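You operate a simulated robot arm through the tools that you are given. There is no shell and no other tool.

You run a simulated robot arm. Do the job below in one go: nothing can be reset, and whatever is moved stays where it is left.

Task
Unload the chuck and stand the bottle in the blue tray.
Fine: free the tailstock with the blue knob and park it, tilt the chuck up, then open the jaws; leave the knob on FREE. Set down upright: what you pick out.

It is judged by the outcome, as a careful person would: the job done as asked, and still so three seconds after it is handed in. It fails if anything else is knocked over, pushed out of place, dropped, spilled or broken.

Robot
A 7-joint arm with a two-finger parallel gripper, fixed in place. Base frame: the origin is at the foot of the arm, x ahead of it, y to its left, z up; the work surface is at about z = 805. Units: mm, degrees, N and s.
With the tool pointing down near the work surface it reaches from about 240 to 680 mm from the base axis. Its first joint turns from -66.0 to 66.0 degrees. Payload 2.4 kg.
The tool frame sits at the grasp point between the pads (the TCP): z along the fingers, y along the line on which they close. The tips reach 30 mm beyond it. Largest opening 94 mm; finger width 28, thickness 10; the body of the gripper, 50 by 96 mm, starts 55 mm behind the TCP.
Orientation is that of the tool frame in the base frame, as a unit quaternion [w, x, y, z]. With the fingers straight down and closing along the base's y, the tool's x points along the base's -x, its y along +y and its z along -z.

Tools
- The arm moves only by the tool play_rows. Its argument "series" is a list that holds one entry, the list of rows, each a list of 7 numbers: the shift along the tool's x, y, z in units of 250 mm (1.0 is 250 mm), then the turn, a rotation vector about the tool's x, y, z in units of 60 degrees (1.0 is 60 degrees), then the gripper command, from -1 (fully open) to 1 (shut), values between in proportion. In form: [[[x, y, z, wx, wy, wz, jaw], ...]]. A call has 1 to 20 rows; each row is the pose to reach, as a shift and turn from the pose commanded when the call began, along the tool's axes at that moment. A call with a number of a shift or a turn outside -1 to 1 is refused whole. A row lasts 0.2 s, in which the tool goes at most 50 mm and 8.6 degrees; a call with a longer step from one row to the next is refused whole, and so is a gripper value outside its range. A pose out of reach is approached as far as the arm can. The call stops where the force on the tool passes 70 N (or 10 N more than at its start, if that is more) or the arm is blocked; 0.2 s more then pass. The fingers move at their own pace (about 153 mm/s each) and stop on an object; they squeeze with about 29 N. The grip force told is the motor's: it shows also when the fingers shut on nothing. Time passes only in rows, and 0.2 s behind the last, so rows that repeat a pose let the fingers close. It gives the time, the measured TCP pose, the force on the tool (base axes), the opening and the grip force at its end, in the units of the frame above (readings bear some noise), with the torque about the TCP (base axes, N m) and any sound that the robot's microphone picked up.
- Cameras (640 x 400 px; columns grow to the right, rows downward): "scene" is fixed at [36.8, 468.2, 1454.3]; the picture's right is [-0.74, -0.68, 0.00], its down [-0.30, 0.33, -0.89] and it looks along [0.60, -0.66, -0.45] (base axes); focal length 323 px, centre (320, 200). "wrist" rides on the gripper at [76, 14, -102] in the tool frame; the picture's right is [-0.18, 0.98, 0.00], its down [-0.75, -0.14, -0.64] and it looks along [-0.63, -0.12, 0.77] (tool axes); focal length 243 px, centre (320, 200). There is no depth. A picture from a camera that has moved, and an enlarged one, comes with that camera's place and axes in the base frame and with its lens. The place of the scene camera against the robot may be out by one fixed shift of up to 12 mm in any direction.
- grab_frame(camera): a new picture of that camera. It takes no simulated time.
- zoom(camera, box): a new picture of the part [left, top, right, bottom] of that camera's present view, enlarged. It takes no simulated time.
- hand_in(): hands the job in; it is judged then, once.

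Nothing tells you positions but the pictures and the camera data. Unless the task says otherwise, let go and move clear before handing in.

The tools are called after "Request:" as a command line: name --argument value ..., lists and objects as JSON in quotes. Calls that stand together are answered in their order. play_rows: Moves the arm, as the interface text tells. Its arguments: {"type":"object","properties":{"series":{"type":"array"}},"required":["series"]} The other tools are called the same way: grab_frame (camera) takes a picture; zoom (camera, box) takes an enlarged picture of a part of a camera's view; hand_in () hands the job in.

At the start:

```text
t: 0.0
tcp_pos: [341.8, -27.0, 1213.0]
tool_rot: [0.0, 0.0, 1.0, 0.0]
contact_force: [-0.2, 0.1, -0.9]
ft_torque: [0.0, 0.0, 0.01]
opening: 94.1
grasp_force: 0.1
```

scene: 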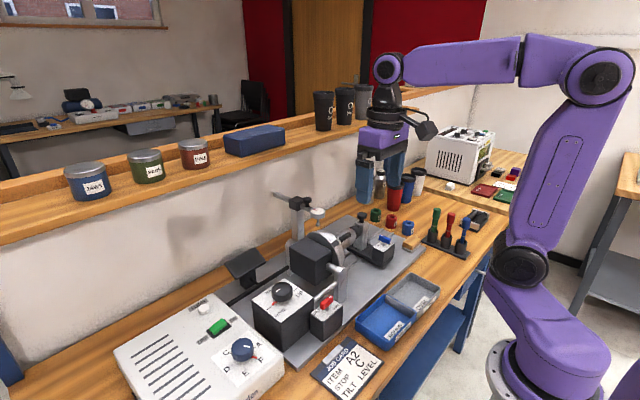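
wrist: 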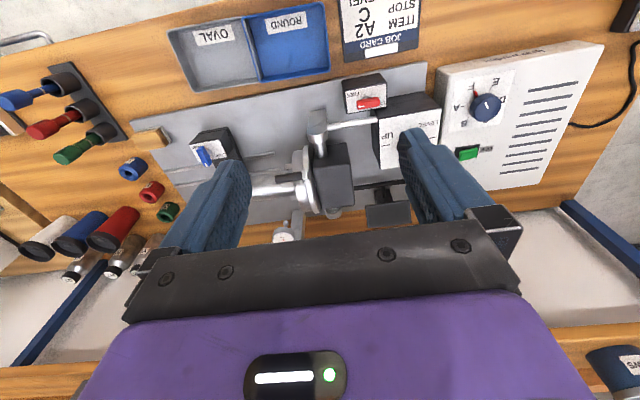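

I see a bench with a chuck unit, a tailstock, several knobs, trays and a job card. First I look closer at each of these.

Request:
zoom --camera "scene" --box '[220, 180, 460, 330]'

Request:
zoom --camera "scene" --box '[220, 260, 460, 400]'

Request:
zoom --camera "wrist" --box '[120, 0, 460, 240]'

Request:
zoom --camera "wrist" --box '[180, 80, 340, 250]'

Request:
zoom --camera "wrist" --box '[330, 60, 530, 190]'

Request:
zoom --camera "scene" --box '[330, 200, 430, 280]'

```text
2.67 times, centred on (340, 255) of scene
camera zoom: at [36.8, 468.2, 1454.3], right [-0.74, -0.68, 0.0], down [-0.3, 0.33, -0.89], along [0.6, -0.66, -0.45], focal length 861 px, centre (267, 53)
```

zoom: 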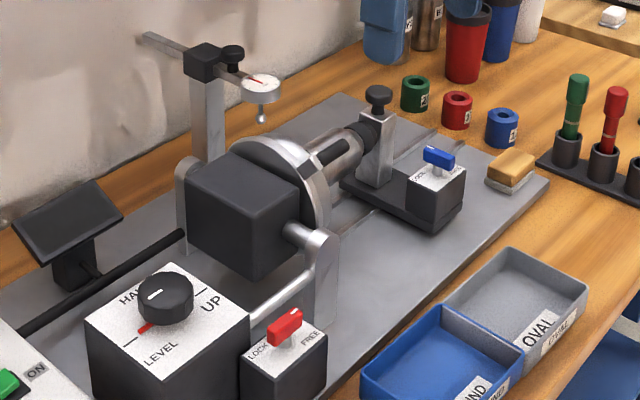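

```text
2.67 times, centred on (340, 330) of scene
camera zoom: at [36.8, 468.2, 1454.3], right [-0.74, -0.68, 0.0], down [-0.3, 0.33, -0.89], along [0.6, -0.66, -0.45], focal length 861 px, centre (267, -147)
```

zoom: 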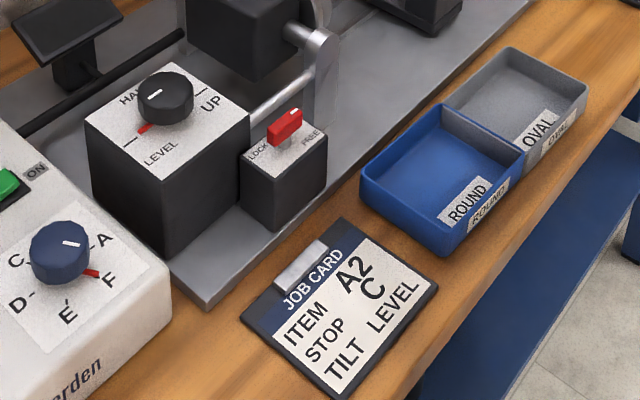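

```text
1.67 times, centred on (290, 120) of wrist
camera zoom: at [264.6, -11.0, 1315.2], right [0.18, 0.98, 0.0], down [0.75, -0.14, 0.64], along [0.63, -0.12, -0.77], focal length 404 px, centre (370, 333)
```

zoom: 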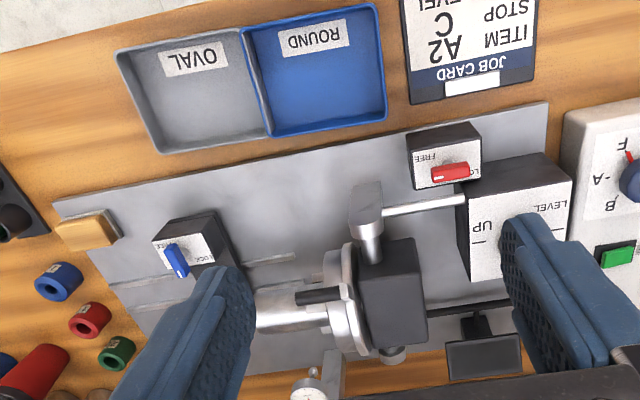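

```text
2.35 times, centred on (260, 165) of wrist
camera zoom: at [264.6, -11.0, 1315.2], right [0.18, 0.98, 0.0], down [0.75, -0.14, 0.64], along [0.63, -0.12, -0.77], focal length 571 px, centre (461, 282)
```

zoom: 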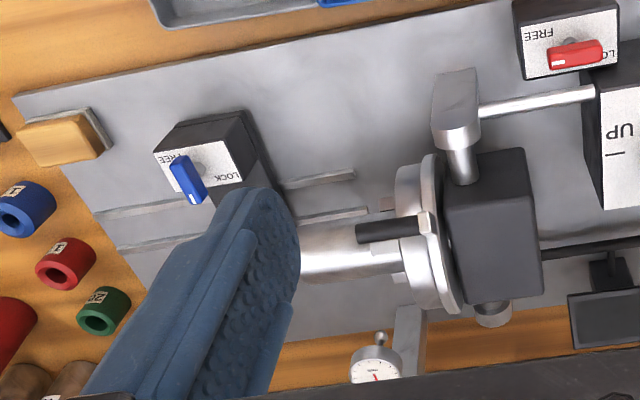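

```text
3.08 times, centred on (430, 125) of wrist
camera zoom: at [264.6, -11.0, 1315.2], right [0.18, 0.98, 0.0], down [0.75, -0.14, 0.64], along [0.63, -0.12, -0.77], focal length 746 px, centre (-18, 431)
```

zoom: 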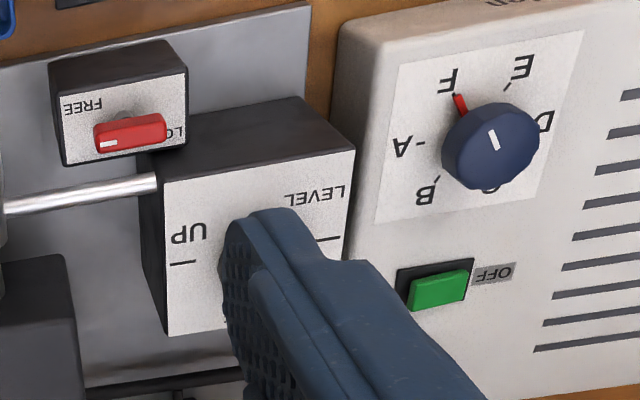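

```text
5.00 times, centred on (380, 240) of scene
camera zoom: at [36.8, 468.2, 1454.3], right [-0.74, -0.68, 0.0], down [-0.3, 0.33, -0.89], along [0.6, -0.66, -0.45], focal length 1615 px, centre (20, 0)
```

zoom: 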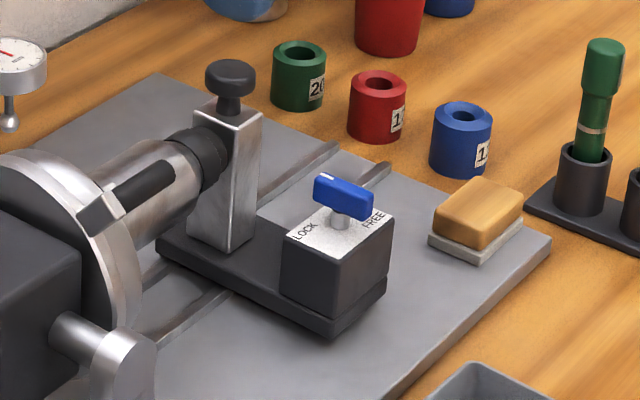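

I take the chuck to be near (515,-85,930) with its axis along y, and the tailstock on its -y side. The trays are near x=310. I shift the wrist camera to see the parts better.

Request:
play_rows --series '[[[0, -0.2, 0, 0, 0, 0, -1], [0, -0.4, 0, 0, 0, 0, -1], [0, -0.6, 0, 0, 0, 0, -1], [0, -0.8, 0, 0, 0, 0, -1]]]'

Request:
grab_frame --camera "wrist"

Request:
zoom --camera "wrist" --box '[220, 60, 420, 240]'

Request:
play_rows --series '[[[0, 0.2, 0, 0, 0, 0, -1], [0, 0.4, 0, 0, 0, 0, -1], [0, 0.6, 0, 0, 0, 0, -1], [0, 0.8, 0, 0, 0, 0, -1], [0, 1, 0, 0, 0, 0, -1]]]'

Request:
play_rows --series '[[[0, 0.2, 0, 0, 0, 0, -1], [0, 0.4, 0, 0, 0, 0, -1], [0, 0.5, 0, 0, 0, 0, -1]]]'

Request:
grab_frame --camera "wrist"

Request:
zoom --camera "wrist" --box '[220, 60, 420, 240]'

Request:
grab_frame --camera "scene"

```text
t: 1.0
tcp_pos: [341.0, -226.1, 1212.8]
tool_rot: [0.0, -0.001, 1.0, 0.0]
contact_force: [-0.5, -0.1, 0.0]
ft_torque: [0.02, 0.0, 0.0]
opening: 94.2
grasp_force: 0.0
```

```text
taken
camera wrist: at [264.9, -210.4, 1315.1], right [0.18, 0.98, 0.0], down [0.75, -0.14, 0.64], along [0.63, -0.12, -0.77], focal length 243 px, centre (320, 200)
```

wrist: 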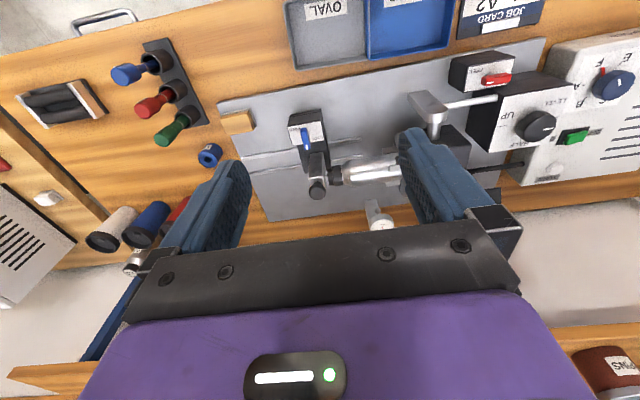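

```text
2.22 times, centred on (320, 150) of wrist
camera zoom: at [264.9, -210.4, 1315.1], right [0.18, 0.98, 0.0], down [0.75, -0.14, 0.64], along [0.63, -0.12, -0.77], focal length 539 px, centre (320, 311)
```

zoom: 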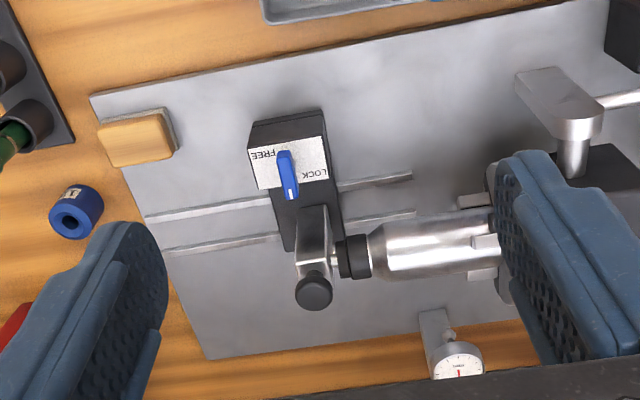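

```text
t: 2.2
tcp_pos: [343.1, 23.3, 1212.4]
tool_rot: [0.0, 0.0, 1.0, 0.0]
contact_force: [-0.9, 0.1, -0.2]
ft_torque: [0.0, 0.0, 0.01]
opening: 93.9
grasp_force: 0.1
```

```text
t: 3.0
tcp_pos: [342.2, 147.6, 1211.7]
tool_rot: [0.0, 0.0, 1.0, 0.0]
contact_force: [0.1, 0.0, -0.9]
ft_torque: [-0.01, -0.01, 0.0]
opening: 94.1
grasp_force: 0.0
```

```text
taken
camera wrist: at [264.1, 162.8, 1313.6], right [0.18, 0.98, 0.0], down [0.75, -0.14, 0.64], along [0.63, -0.12, -0.77], focal length 243 px, centre (320, 200)
```

wrist: 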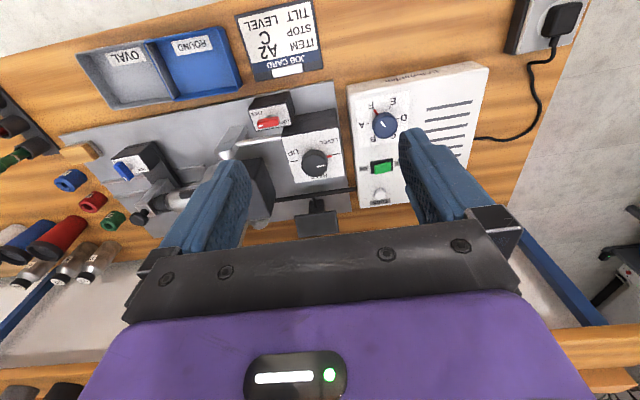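

```text
2.22 times, centred on (320, 150) of wrist
camera zoom: at [264.1, 162.8, 1313.6], right [0.18, 0.98, 0.0], down [0.75, -0.14, 0.64], along [0.63, -0.12, -0.77], focal length 539 px, centre (320, 311)
```

zoom: 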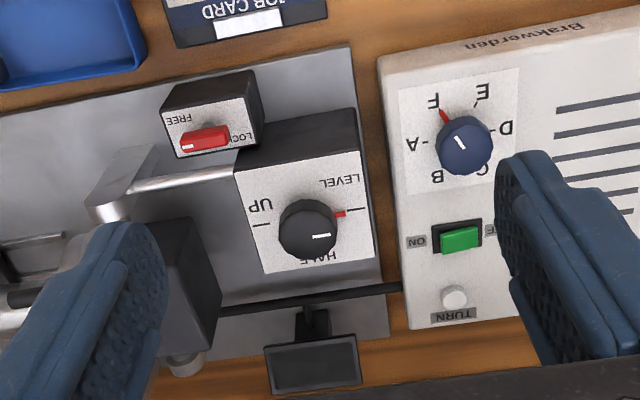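

```text
taken
```

scene: 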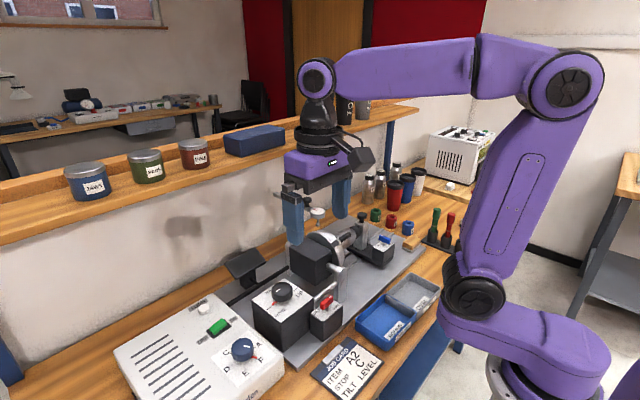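

Controls found so far: the tilt knob (LEVEL/HALF/UP), a red LOCK/FREE lever, the blue LOCK/FREE tailstock lever, and an index machine. I bring the camera closer to the chuck to see how the jaws work.

Request:
play_rows --series '[[[-0.032, -0.164, 0.081, 0, 0, 0, -1], [-0.064, -0.328, 0.162, 0, 0, 0, -1], [-0.096, -0.492, 0.243, 0, 0, 0, -1], [-0.128, -0.656, 0.324, 0, 0, 0, -1], [-0.16, -0.82, 0.405, 0, 0, 0, -1], [-0.192, -0.984, 0.486, 0, 0, 0, -1]]]'

Request:
grab_frame --camera "wrist"

Request:
zoom --camera "wrist" --box '[220, 60, 420, 240]'

Request:
zoom --camera "scene" --box '[280, 180, 420, 280]'

```text
t: 4.4
tcp_pos: [390.0, -99.1, 1088.4]
tool_rot: [0.0, -0.002, 1.0, 0.0]
contact_force: [0.7, 0.8, -0.1]
ft_torque: [0.03, 0.01, 0.03]
opening: 94.1
grasp_force: 0.0
```

```text
taken
camera wrist: at [313.2, -83.7, 1190.8], right [0.18, 0.98, 0.0], down [0.75, -0.14, 0.64], along [0.63, -0.12, -0.77], focal length 243 px, centre (320, 200)
```

wrist: 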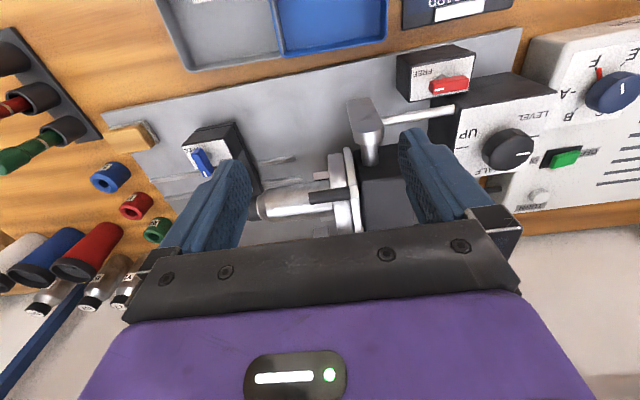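

```text
2.22 times, centred on (320, 150) of wrist
camera zoom: at [313.2, -83.7, 1190.8], right [0.18, 0.98, 0.0], down [0.75, -0.14, 0.64], along [0.63, -0.12, -0.77], focal length 539 px, centre (320, 311)
```

zoom: 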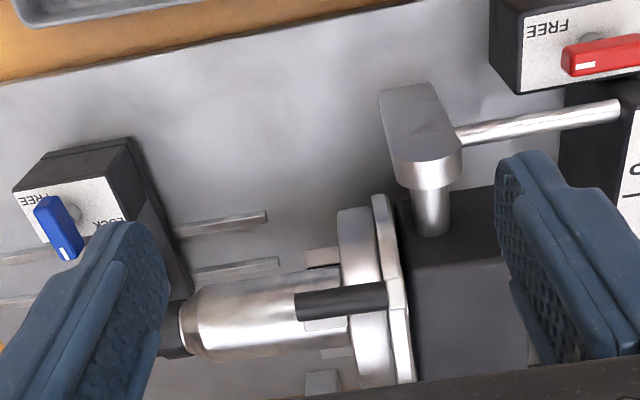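

```text
4.00 times, centred on (350, 230) of scene
camera zoom: at [36.8, 468.2, 1454.3], right [-0.74, -0.68, 0.0], down [-0.3, 0.33, -0.89], along [0.6, -0.66, -0.45], focal length 1292 px, centre (200, 80)
```

zoom: 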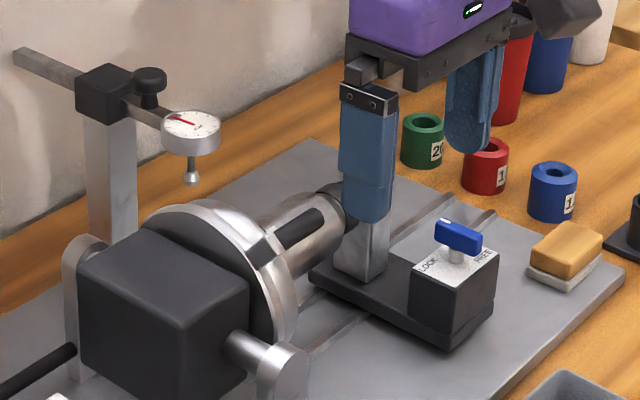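

The black handle on the ring behind the chuck looks like the jaw lever. I zoom in to read the lever positions.

Request:
zoom --camera "wrist" --box '[390, 30, 550, 190]'

Request:
zoom --camera "wrist" --box '[160, 110, 240, 190]'

Request:
zoom --camera "scene" --box '[360, 220, 410, 270]'

Request:
zoom --camera "scene" --box '[240, 270, 350, 350]'

Request:
zoom --camera "scene" --box '[280, 220, 360, 290]'

```text
2.50 times, centred on (470, 110) of wrist
camera zoom: at [313.2, -83.7, 1190.8], right [0.18, 0.98, 0.0], down [0.75, -0.14, 0.64], along [0.63, -0.12, -0.77], focal length 606 px, centre (-55, 425)
```

zoom: 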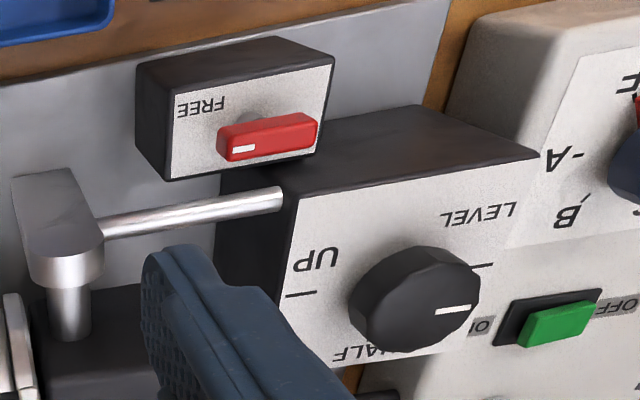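

```text
5.00 times, centred on (200, 150) of wrist
camera zoom: at [313.2, -83.7, 1190.8], right [0.18, 0.98, 0.0], down [0.75, -0.14, 0.64], along [0.63, -0.12, -0.77], focal length 1213 px, centre (920, 450)
```

zoom: 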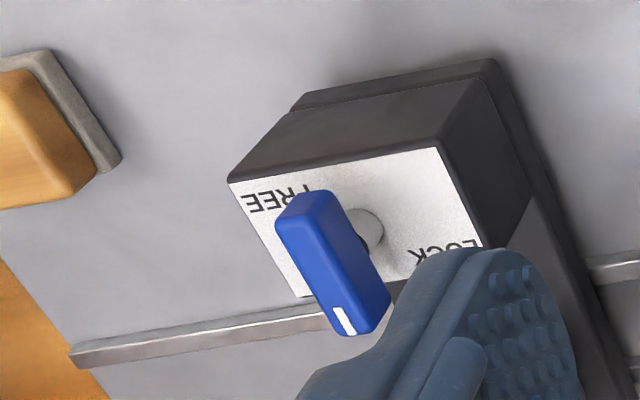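

```text
8.00 times, centred on (385, 245) of scene
camera zoom: at [36.8, 468.2, 1454.3], right [-0.74, -0.68, 0.0], down [-0.3, 0.33, -0.89], along [0.6, -0.66, -0.45], focal length 2584 px, centre (-200, -160)
```

zoom: 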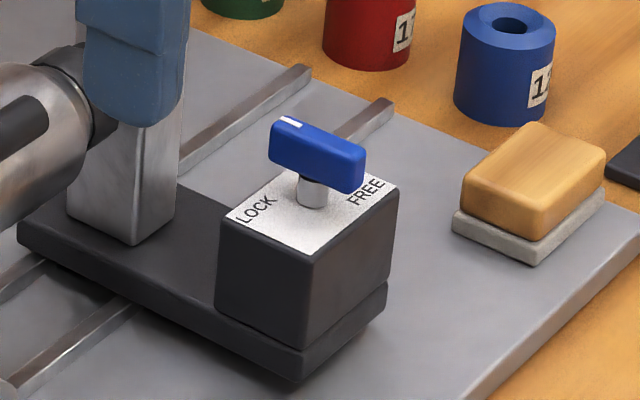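

```text
5.00 times, centred on (295, 310) of scene
camera zoom: at [36.8, 468.2, 1454.3], right [-0.74, -0.68, 0.0], down [-0.3, 0.33, -0.89], along [0.6, -0.66, -0.45], focal length 1615 px, centre (445, -350)
```

zoom: 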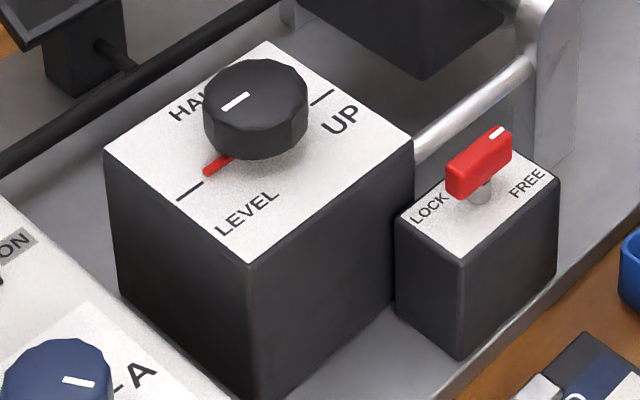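

```text
5.71 times, centred on (320, 255) of scene
camera zoom: at [36.8, 468.2, 1454.3], right [-0.74, -0.68, 0.0], down [-0.3, 0.33, -0.89], along [0.6, -0.66, -0.45], focal length 1846 px, centre (320, -114)
```

zoom: 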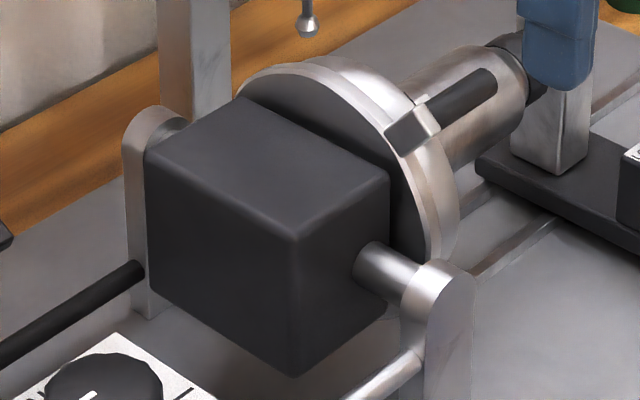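

The blue lever top is near (450,-272,907), pointing roughly +x, and the red lever already points at FREE. I move above the blue lever for a closer look.

Request:
play_rows --series '[[[-0.048, -0.138, 0.07, 0, 0, 0, -1], [-0.096, -0.277, 0.141, 0, 0, 0, -1], [-0.144, -0.415, 0.211, 0, 0, 0, -1], [-0.192, -0.554, 0.282, 0, 0, 0, -1], [-0.24, -0.692, 0.352, 0, 0, 0, -1]]]'

Request:
grab_frame --camera "wrist"

Request:
zoom --camera "wrist" --box '[240, 60, 400, 220]'

Request:
grab_frame --camera "scene"

```text
t: 5.6
tcp_pos: [447.9, -272.6, 1001.7]
tool_rot: [0.0, 0.001, 1.0, 0.0]
contact_force: [-0.3, -1.0, 0.0]
ft_torque: [0.02, 0.0, -0.02]
opening: 94.1
grasp_force: 0.0
```

```text
taken
camera wrist: at [370.9, -258.2, 1104.1], right [0.18, 0.98, 0.0], down [0.75, -0.14, 0.64], along [0.63, -0.12, -0.77], focal length 243 px, centre (320, 200)
```

wrist: 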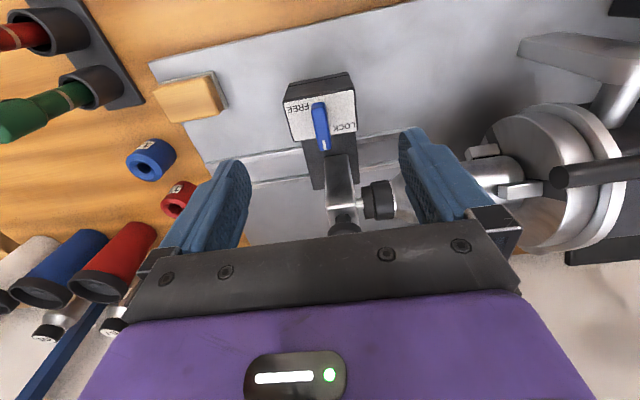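

```text
2.50 times, centred on (320, 140) of wrist
camera zoom: at [370.9, -258.2, 1104.1], right [0.18, 0.98, 0.0], down [0.75, -0.14, 0.64], along [0.63, -0.12, -0.77], focal length 606 px, centre (320, 350)
```

zoom: 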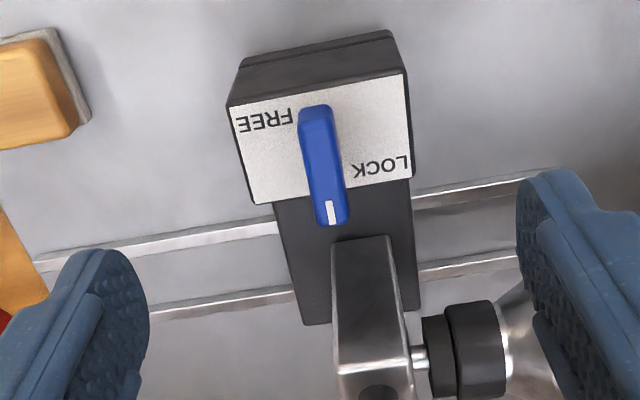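

```text
taken
```

scene: 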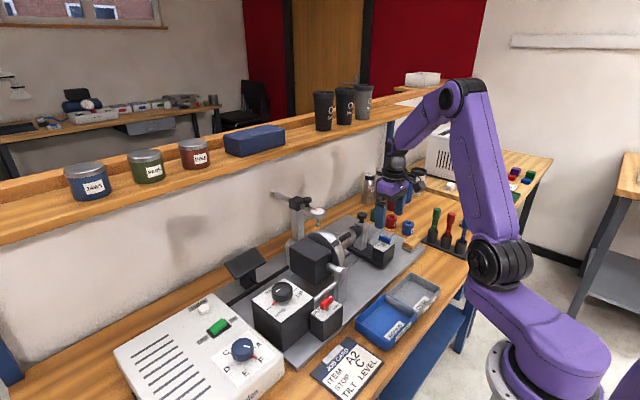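

The lever points at LOCK along +x, with FREE a quarter turn clockwise seen from above. I lower over it and close on it.

Request:
play_rows --series '[[[-0.004, 0, 0.1, 0, 0, 0, -1], [-0.004, 0, 0.2, 0, 0, 0, -1], [-0.004, 0, 0.26, 0, 0, 0, -1], [-0.004, 0, 0.308, 0, 0, 0, -1], [-0.004, 0, 0.308, 0, 0, 0, -1]]]'

Request:
zoom --camera "wrist" --box '[220, 100, 420, 240]'

Request:
zoom --camera "scene" --box '[330, 190, 430, 280]'

```text
t: 6.8
tcp_pos: [449.5, -268.2, 927.1]
tool_rot: [0.0, -0.001, 1.0, 0.001]
contact_force: [0.4, 0.4, 0.5]
ft_torque: [0.0, 0.0, -0.01]
opening: 94.0
grasp_force: 0.1
```

```text
2.86 times, centred on (320, 170) of wrist
camera zoom: at [373.0, -254.3, 1028.1], right [0.18, 0.98, 0.0], down [0.75, -0.14, 0.64], along [0.63, -0.12, -0.77], focal length 693 px, centre (320, 286)
```

zoom: 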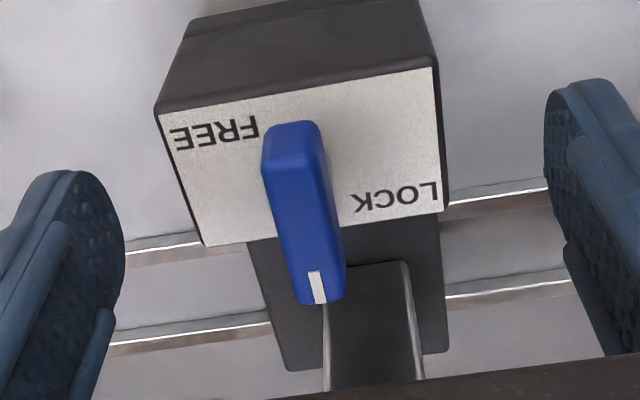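

```text
4.44 times, centred on (380, 235) of scene
camera zoom: at [36.8, 468.2, 1454.3], right [-0.74, -0.68, 0.0], down [-0.3, 0.33, -0.89], along [0.6, -0.66, -0.45], focal length 1435 px, centre (53, 44)
```

zoom: 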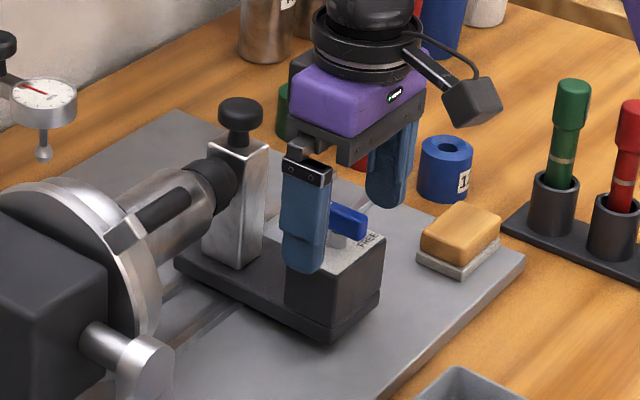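

The plate top is near z=881 and the lever centre is near (452,-273). I make a small correction and close the fingers.

Request:
play_rows --series '[[[-0.008, -0.014, 0.024, 0, 0, 0, -1], [-0.008, -0.014, 0.024, 0, 0, 0, -0.4], [-0.008, -0.014, 0.024, 0, 0, 0, 0.3], [-0.008, -0.014, 0.024, 0, 0, 0, 1], [-0.008, -0.014, 0.024, 0, 0, 0, 1]]]'

Request:
zoom --camera "wrist" --box '[220, 100, 420, 240]'

```text
t: 8.0
tcp_pos: [452.3, -272.8, 921.0]
tool_rot: [0.0, 0.0, 1.0, 0.0]
contact_force: [-0.1, -2.4, -0.7]
ft_torque: [-0.01, -0.09, -0.01]
opening: 12.1
grasp_force: 45.5
```

```text
2.86 times, centred on (320, 170) of wrist
camera zoom: at [375.2, -257.9, 1022.0], right [0.18, 0.98, 0.0], down [0.75, -0.14, 0.64], along [0.63, -0.12, -0.77], focal length 693 px, centre (320, 286)
```

zoom: 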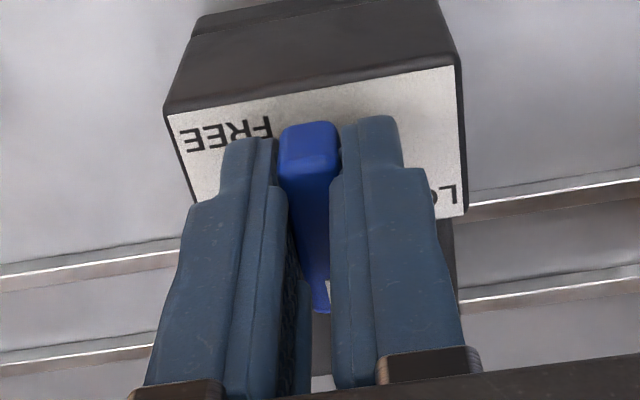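

The lever is gripped (12 mm opening). I now turn it clockwise as seen from above.

Request:
play_rows --series '[[[0, 0, 0, 0, 0, 0.14, 1], [0, 0, 0, 0, 0, 0.28, 1], [0, 0, 0, 0, 0, 0.42, 1], [0, 0, 0, 0, 0, 0.56, 1], [0, 0, 0, 0, 0, 0.7, 1], [0, 0, 0, 0, 0, 0.84, 1], [0, 0, 0, 0, 0, 0.98, 1]]]'

Request:
zoom --camera "scene" --box '[330, 190, 430, 280]'

Request:
grab_frame --camera "wrist"

```text
t: 9.6
tcp_pos: [454.4, -272.5, 919.6]
tool_rot: [0.001, 0.491, 0.871, 0.0]
contact_force: [17.9, 6.7, -15.8]
ft_torque: [1.2, 0.47, 0.09]
opening: 12.0
grasp_force: 44.6
```

```text
4.44 times, centred on (380, 235) of scene
camera zoom: at [37.5, 468.2, 1454.3], right [-0.74, -0.68, 0.0], down [-0.3, 0.33, -0.89], along [0.6, -0.66, -0.45], focal length 1435 px, centre (53, 44)
```

zoom: 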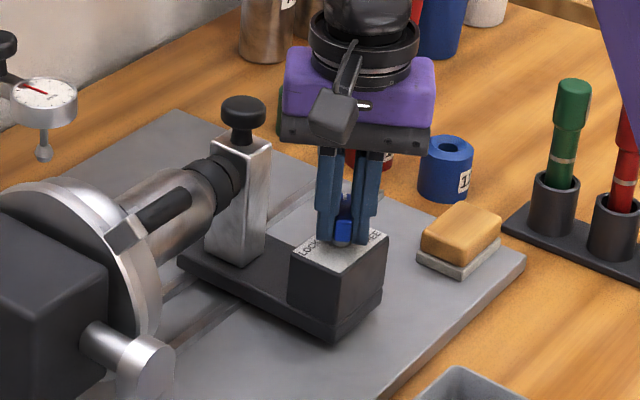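

```text
taken
camera wrist: at [425.9, -199.5, 1021.9], right [0.94, 0.35, 0.0], down [0.27, -0.72, 0.64], along [0.23, -0.6, -0.77], focal length 243 px, centre (320, 200)
```

wrist: 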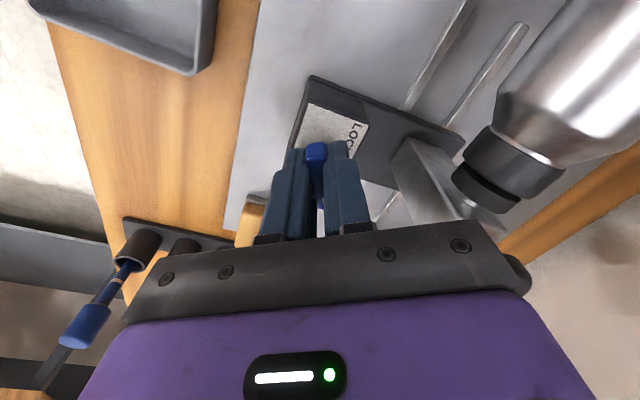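

The lever has turned about 59° with moderate force. I continue the remaining 30°.

Request:
play_rows --series '[[[0, 0, 0, 0, 0, 0.14, 1], [0, 0, 0, 0, 0, 0.28, 1], [0, 0, 0, 0, 0, 0.4, 1], [0, 0, 0, 0, 0, 0.52, 1], [0, 0, 0, 0, 0, 0.52, 1]]]'

Request:
zoom --camera "scene" --box '[330, 190, 430, 280]'

Request:
grab_frame --camera "wrist"

```text
t: 10.8
tcp_pos: [456.2, -273.7, 920.5]
tool_rot: [0.003, 0.707, 0.707, 0.0]
contact_force: [38.2, 1.5, -34.8]
ft_torque: [0.71, -0.14, 0.16]
opening: 11.7
grasp_force: 44.5
```

```text
4.44 times, centred on (380, 235) of scene
camera zoom: at [38.3, 467.9, 1454.4], right [-0.74, -0.68, 0.0], down [-0.3, 0.33, -0.89], along [0.6, -0.66, -0.45], focal length 1435 px, centre (53, 44)
```

zoom: 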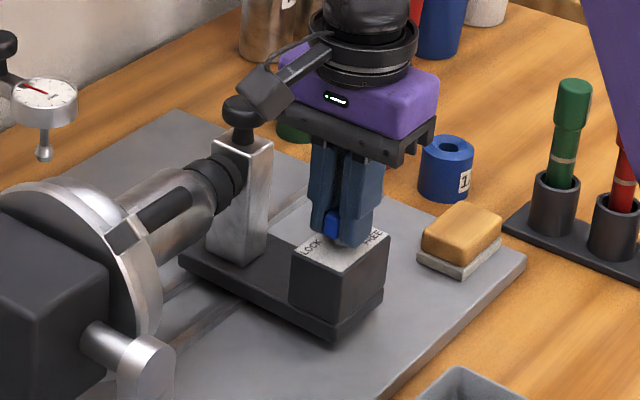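

```text
taken
camera wrist: at [468.7, -196.0, 1021.9], right [0.98, -0.18, 0.01], down [-0.14, -0.75, 0.64], along [-0.11, -0.63, -0.76], focal length 243 px, centre (320, 200)
```

wrist: 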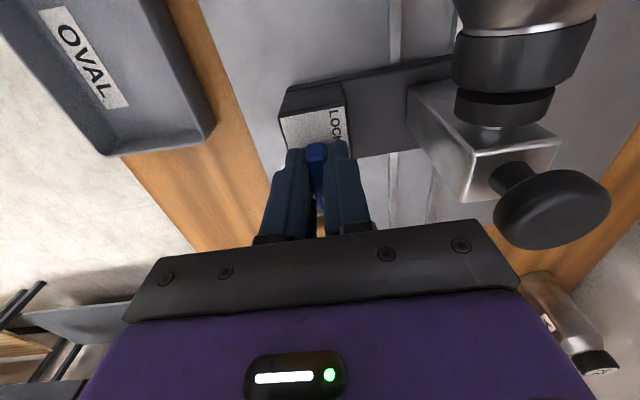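

The lever looks turned to FREE, and the side force suggests my axis is off by a few millimetres. I shift to relieve it before dragging.

Request:
play_rows --series '[[[0, 0.012, 0, 0, 0, 0, 1], [0, 0.024, 0, 0, 0, 0, 1], [0, 0.024, 0, 0, 0, 0, 1]]]'

```text
t: 11.6
tcp_pos: [456.9, -273.6, 920.3]
tool_rot: [-0.002, 0.708, 0.706, -0.001]
contact_force: [0.2, 2.6, -17.5]
ft_torque: [-1.03, -0.43, 0.11]
opening: 12.2
grasp_force: 45.4
```

Side force is relieved. Now I drag the tailstock slowly toward -y while holding the lever.

Request:
play_rows --series '[[[0, 0, 0.008, 0, 0, 0, 1], [-0.02, 0, 0.008, 0, 0, 0, 1], [-0.04, 0, 0.008, 0, 0, 0, 1], [-0.06, 0, 0.008, 0, 0, 0, 1], [-0.08, 0, 0.008, 0, 0, 0, 1]]]'

Request:
zoom --camera "scene" --box '[330, 190, 430, 280]'

Request:
grab_frame --camera "wrist"

```text
t: 12.8
tcp_pos: [457.0, -294.3, 920.5]
tool_rot: [0.0, 0.707, 0.707, 0.0]
contact_force: [-25.9, 5.4, 38.0]
ft_torque: [0.09, 0.25, -0.02]
opening: 11.7
grasp_force: 44.8
```

```text
4.44 times, centred on (380, 235) of scene
camera zoom: at [35.5, 468.7, 1454.2], right [-0.74, -0.68, 0.0], down [-0.3, 0.33, -0.89], along [0.6, -0.66, -0.45], focal length 1435 px, centre (53, 44)
```

zoom: 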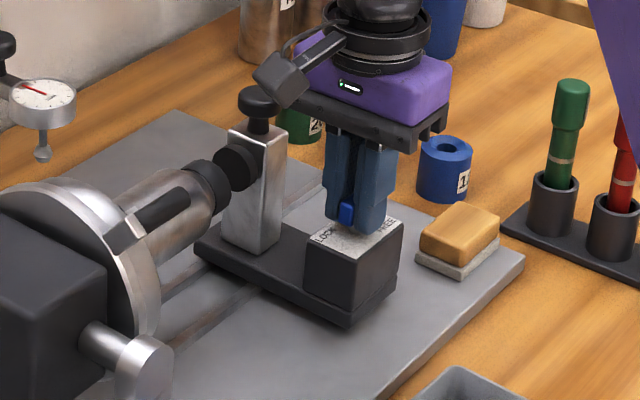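

```text
taken
camera wrist: at [470.1, -217.6, 1022.3], right [0.98, -0.18, 0.0], down [-0.14, -0.75, 0.64], along [-0.12, -0.63, -0.77], focal length 243 px, centre (320, 200)
```

wrist: 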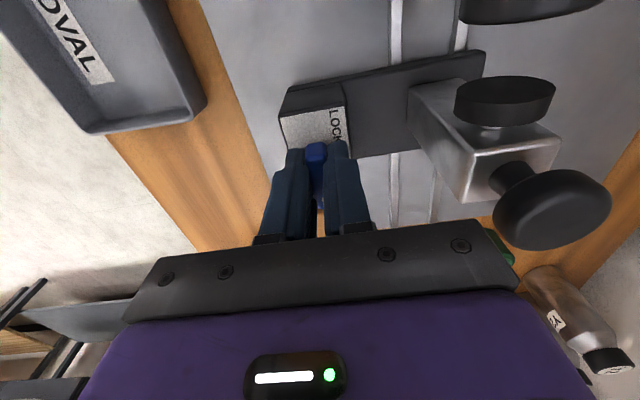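

The tailstock slides freely and its pad has left the bottle. I keep dragging, watching the wooden block at about y=-382.

Request:
play_rows --series '[[[0, -0.006, -0.006, 0, 0, 0, 1], [-0.03, -0.006, -0.006, 0, 0, 0, 1], [-0.06, -0.006, -0.006, 0, 0, 0, 1], [-0.09, -0.006, -0.006, 0, 0, 0, 1], [-0.12, -0.006, -0.006, 0, 0, 0, 1], [-0.15, -0.006, -0.006, 0, 0, 0, 1]]]'

Request:
zoom --camera "scene" --box '[330, 190, 430, 280]'

Request:
grab_frame --camera "wrist"

```text
t: 14.2
tcp_pos: [455.3, -330.9, 920.1]
tool_rot: [-0.002, 0.707, 0.707, 0.0]
contact_force: [-17.2, 4.9, 24.1]
ft_torque: [1.04, 0.15, -0.03]
opening: 12.2
grasp_force: 45.5
```

```text
4.44 times, centred on (380, 235) of scene
camera zoom: at [36.0, 468.6, 1454.2], right [-0.74, -0.68, 0.0], down [-0.3, 0.33, -0.89], along [0.6, -0.66, -0.45], focal length 1435 px, centre (53, 44)
```

zoom: 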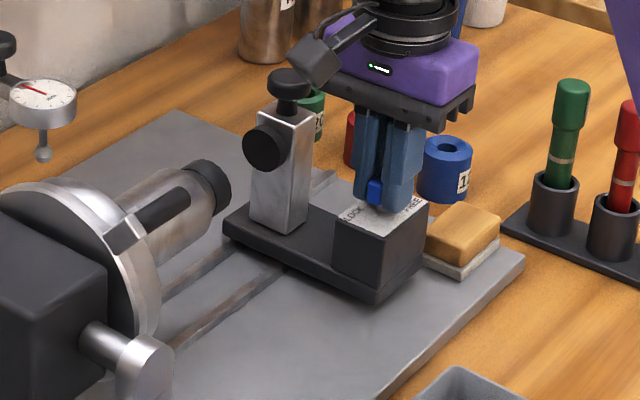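

```text
taken
camera wrist: at [469.9, -253.9, 1022.2], right [0.98, -0.18, 0.0], down [-0.14, -0.75, 0.64], along [-0.12, -0.63, -0.77], focal length 243 px, centre (320, 200)
```

wrist: 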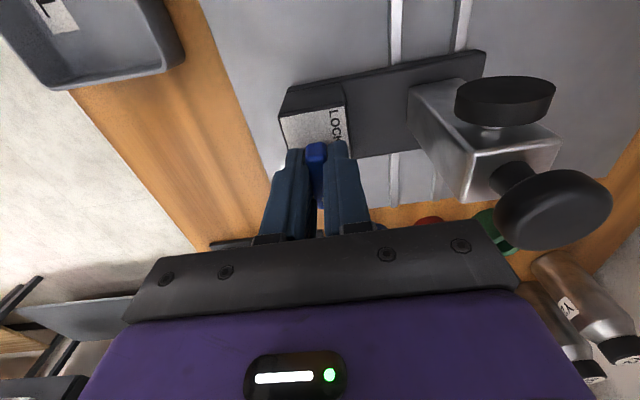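

The carriage has moved about 57 mm and is nearing the wooden block. I let go, rise, and check the gap and the rail end.

Request:
play_rows --series '[[[0, 0, 0, 0, 0, 0, 0.3], [0, 0, 0, 0, 0, 0, 0.3], [0, 0, -0.1, 0, 0, 0, 0.3], [0, 0, -0.28, 0, 0, 0, 0.0], [0.15, 0, -0.4, 0, 0, 0, -1], [0.3, 0, -0.5, 0, 0, 0, -1], [0.45, 0, -0.6, 0, 0, 0, -1], [0.45, 0, -0.6, 0, 0, 0, -1]]]'

Request:
grab_frame --camera "wrist"

Request:
zoom --camera "wrist" --box '[220, 60, 420, 240]'

Request:
zoom --camera "scene" --box '[330, 190, 430, 280]'

```text
t: 16.0
tcp_pos: [456.4, -217.0, 1070.4]
tool_rot: [-0.001, 0.707, 0.707, -0.001]
contact_force: [0.0, 0.2, 0.5]
ft_torque: [0.01, 0.04, 0.01]
opening: 94.1
grasp_force: 0.1
```

```text
taken
camera wrist: at [470.4, -141.1, 1172.2], right [0.98, -0.18, 0.0], down [-0.14, -0.75, 0.64], along [-0.12, -0.63, -0.77], focal length 243 px, centre (320, 200)
```

wrist: 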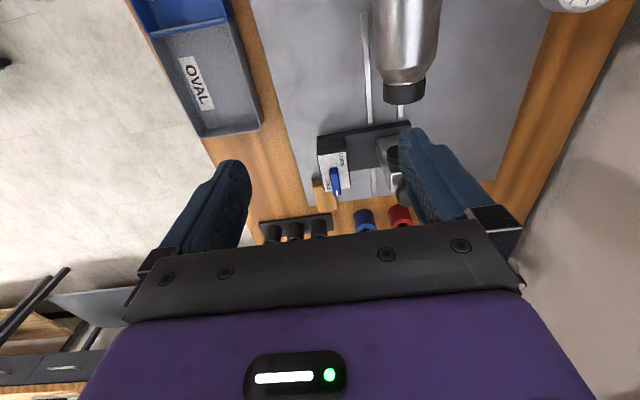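

```text
2.22 times, centred on (320, 150) of wrist
camera zoom: at [470.4, -141.1, 1172.2], right [0.98, -0.18, 0.0], down [-0.14, -0.75, 0.64], along [-0.12, -0.63, -0.77], focal length 539 px, centre (320, 311)
```

zoom: 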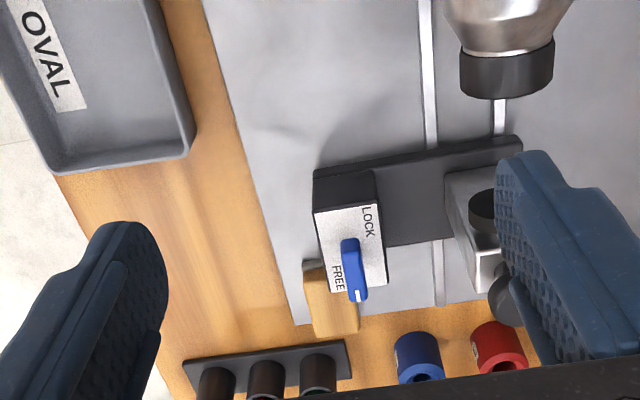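

```text
4.44 times, centred on (380, 235) of scene
camera zoom: at [36.8, 468.2, 1454.3], right [-0.74, -0.68, 0.0], down [-0.3, 0.33, -0.89], along [0.6, -0.66, -0.45], focal length 1435 px, centre (53, 44)
```

zoom: 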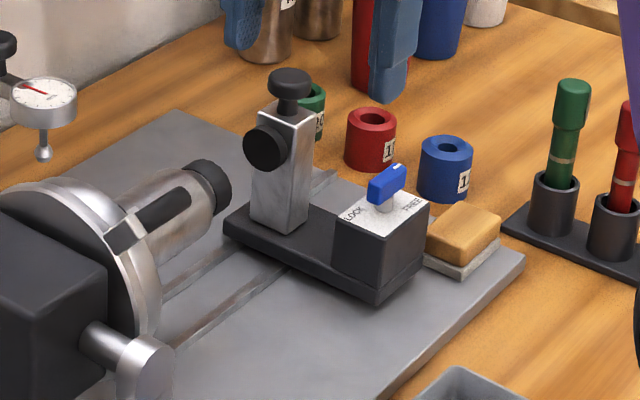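

The blue lever now points to FREE along -y. The wooden block spans roughly x 414–447 and y -376 to -444, so I want to see how much gap is left before the carriage.

Request:
play_rows --series '[[[-0.065, -0.032, 0.011, 0, 0, -0.14, -1], [-0.13, -0.064, 0.023, 0, 0, -0.28, -1], [-0.194, -0.096, 0.034, 0, 0, -0.42, -1], [-0.258, -0.128, 0.046, 0, 0, -0.56, -1], [-0.323, -0.16, 0.057, 0, 0, -0.7, -1], [-0.387, -0.192, 0.069, 0, 0, -0.84, -1], [-0.452, -0.224, 0.08, 0, 0, -0.98, -1]]]'

Request:
play_rows --series '[[[0, 0, 0, 0, 0, -0.14, -1], [0, 0, 0, 0, 0, -0.28, -1], [0, 0, 0, 0, 0, -0.42, -1], [0, 0, 0, 0, 0, -0.52, -1], [0, 0, 0, 0, 0, -0.52, -1]]]'

Request:
grab_frame --camera "wrist"

Request:
zoom --camera "wrist" --box '[220, 40, 420, 200]'

```text
t: 17.6
tcp_pos: [402.0, -331.6, 1049.4]
tool_rot: [0.0, 0.268, 0.964, 0.0]
contact_force: [0.3, 0.1, -0.1]
ft_torque: [0.01, -0.01, -0.03]
opening: 93.8
grasp_force: 0.0
```

```text
t: 18.8
tcp_pos: [402.1, -331.1, 1050.4]
tool_rot: [-0.001, -0.001, 1.0, 0.0]
contact_force: [-0.2, -0.4, 0.1]
ft_torque: [-0.04, -0.03, 0.01]
opening: 93.9
grasp_force: 0.0
```

```text
taken
camera wrist: at [324.5, -316.2, 1151.7], right [0.18, 0.98, 0.0], down [0.75, -0.14, 0.64], along [0.63, -0.12, -0.77], focal length 243 px, centre (320, 200)
```

wrist: 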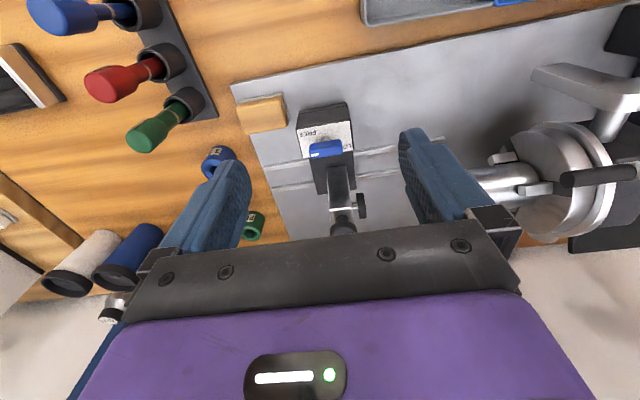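

```text
2.50 times, centred on (320, 120) of wrist
camera zoom: at [324.5, -316.2, 1151.7], right [0.18, 0.98, 0.0], down [0.75, -0.14, 0.64], along [0.63, -0.12, -0.77], focal length 606 px, centre (320, 400)
```

zoom: 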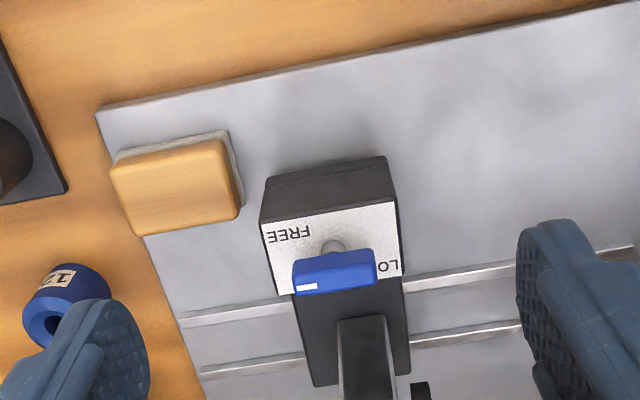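

The carriage's leading edge is at about y=-365 and the block starts at about y=-382. I push the carriage a further ~10 mm with closed fingers on its +y face, leaving a gap to the block.

Request:
play_rows --series '[[[-0.064, 0.075, 0, 0, 0, 0, 0], [-0.128, 0.15, 0, 0, 0, 0, 1], [-0.192, 0.224, 0, 0, 0, 0, 1], [-0.192, 0.224, 0.15, 0, 0, 0, 1], [-0.192, 0.224, 0.3, 0, 0, 0, 1], [-0.192, 0.224, 0.45, 0, 0, 0, 1]]]'

Request:
zoom --camera "scene" --box '[330, 190, 430, 280]'

Request:
grab_frame --camera "wrist"

```text
t: 20.2
tcp_pos: [448.4, -276.3, 936.4]
tool_rot: [0.0, 0.0, 1.0, 0.001]
contact_force: [0.4, -0.4, 0.4]
ft_torque: [0.0, 0.01, -0.05]
opening: 0.0
grasp_force: 29.1
```

```text
4.44 times, centred on (380, 235) of scene
camera zoom: at [36.8, 468.2, 1454.3], right [-0.74, -0.68, 0.0], down [-0.3, 0.33, -0.89], along [0.6, -0.66, -0.45], focal length 1435 px, centre (53, 44)
```

zoom: 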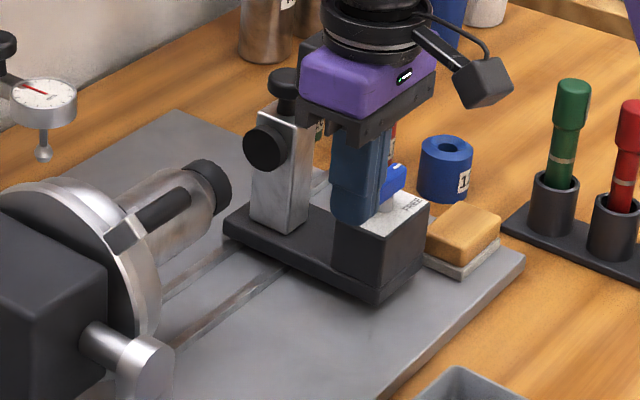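

```text
taken
camera wrist: at [371.4, -261.1, 1039.2], right [0.18, 0.98, 0.0], down [0.75, -0.14, 0.64], along [0.63, -0.12, -0.77], focal length 243 px, centre (320, 200)
```

wrist: 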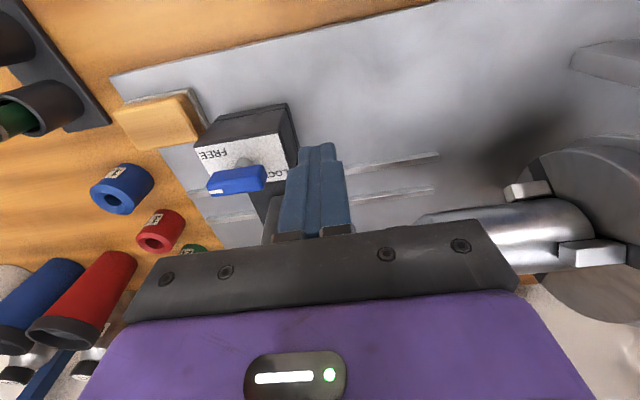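

Clear on the +y side. I lower the fingertips beside the box and push gently.

Request:
play_rows --series '[[[0, 0, 0.1, 0, 0, 0, 1], [0, 0, 0.184, 0, 0, 0, 1], [0, -0.03, 0.184, 0, 0, 0, 1], [0, -0.06, 0.184, 0, 0, 0, 1], [0, -0.08, 0.184, 0, 0, 0, 1], [0, -0.1, 0.184, 0, 0, 0, 1]]]'

Request:
zoom --camera "scene" --box '[330, 190, 430, 280]'

Request:
grab_frame --camera "wrist"

```text
t: 21.6
tcp_pos: [450.4, -294.8, 889.8]
tool_rot: [-0.004, -0.004, 1.0, 0.004]
contact_force: [-5.0, 32.5, 16.9]
ft_torque: [0.29, 0.15, -0.27]
opening: 0.1
grasp_force: 29.2
```

```text
4.44 times, centred on (380, 235) of scene
camera zoom: at [36.4, 469.2, 1454.0], right [-0.74, -0.68, 0.0], down [-0.3, 0.33, -0.89], along [0.6, -0.66, -0.45], focal length 1435 px, centre (53, 44)
```

zoom: 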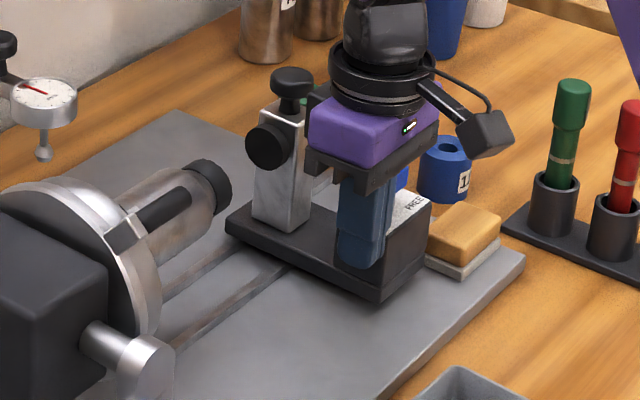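

```text
taken
camera wrist: at [373.6, -281.3, 993.4], right [0.18, 0.98, 0.01], down [0.76, -0.14, 0.64], along [0.63, -0.11, -0.77], focal length 243 px, centre (320, 200)
```

wrist: 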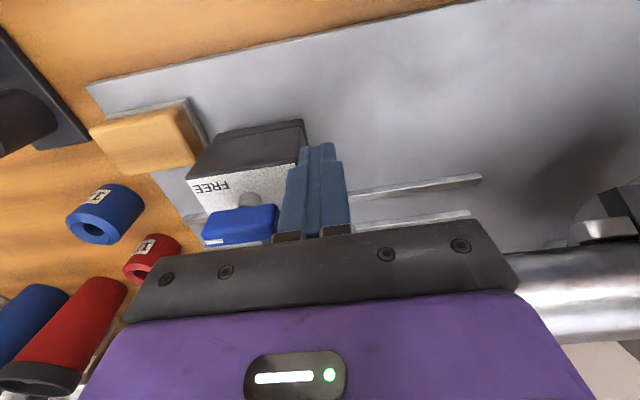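

The push met a firm 32 N resistance after 2–3 mm with a gap still to the block, so the tailstock is on its end stop, parked. I back off, rise, and check it.

Request:
play_rows --series '[[[0, 0.05, 0, 0, 0, 0, 1], [0, 0.1, 0, 0, 0, 0, 1], [0, 0.1, -0.2, 0, 0, 0, 1], [0, 0.1, -0.4, 0, 0, 0, 1], [0, 0.1, -0.6, 0, 0, 0, 0], [0, 0.1, -0.8, 0, 0, 0, -1], [0, 0.1, -0.9, 0, 0, 0, -1]]]'

Request:
zoom --camera "scene" --box '[330, 190, 430, 280]'

Request:
grab_frame --camera "wrist"

```text
t: 23.2
tcp_pos: [448.5, -274.2, 1116.5]
tool_rot: [0.0, 0.0, 1.0, 0.0]
contact_force: [-0.3, 0.4, -0.1]
ft_torque: [-0.03, -0.04, -0.04]
opening: 94.1
grasp_force: 0.0
```

```text
4.44 times, centred on (380, 235) of scene
camera zoom: at [36.8, 468.2, 1454.3], right [-0.74, -0.68, 0.0], down [-0.3, 0.33, -0.89], along [0.6, -0.66, -0.45], focal length 1435 px, centre (53, 44)
```

zoom: 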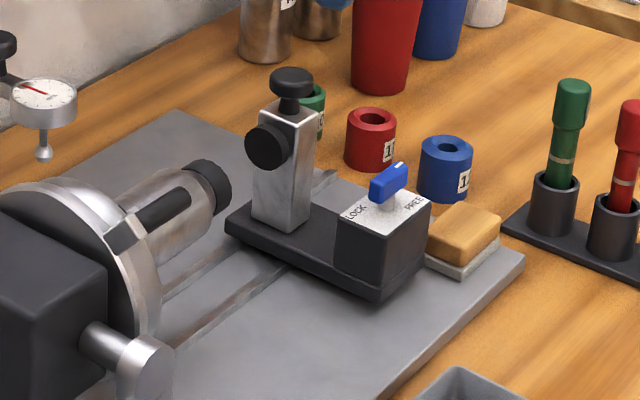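

```text
taken
camera wrist: at [371.8, -259.1, 1218.7], right [0.18, 0.98, 0.0], down [0.75, -0.14, 0.64], along [0.63, -0.12, -0.77], focal length 243 px, centre (320, 200)
```

wrist: 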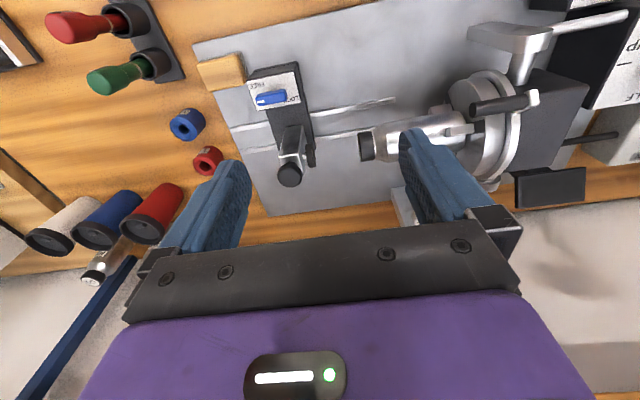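

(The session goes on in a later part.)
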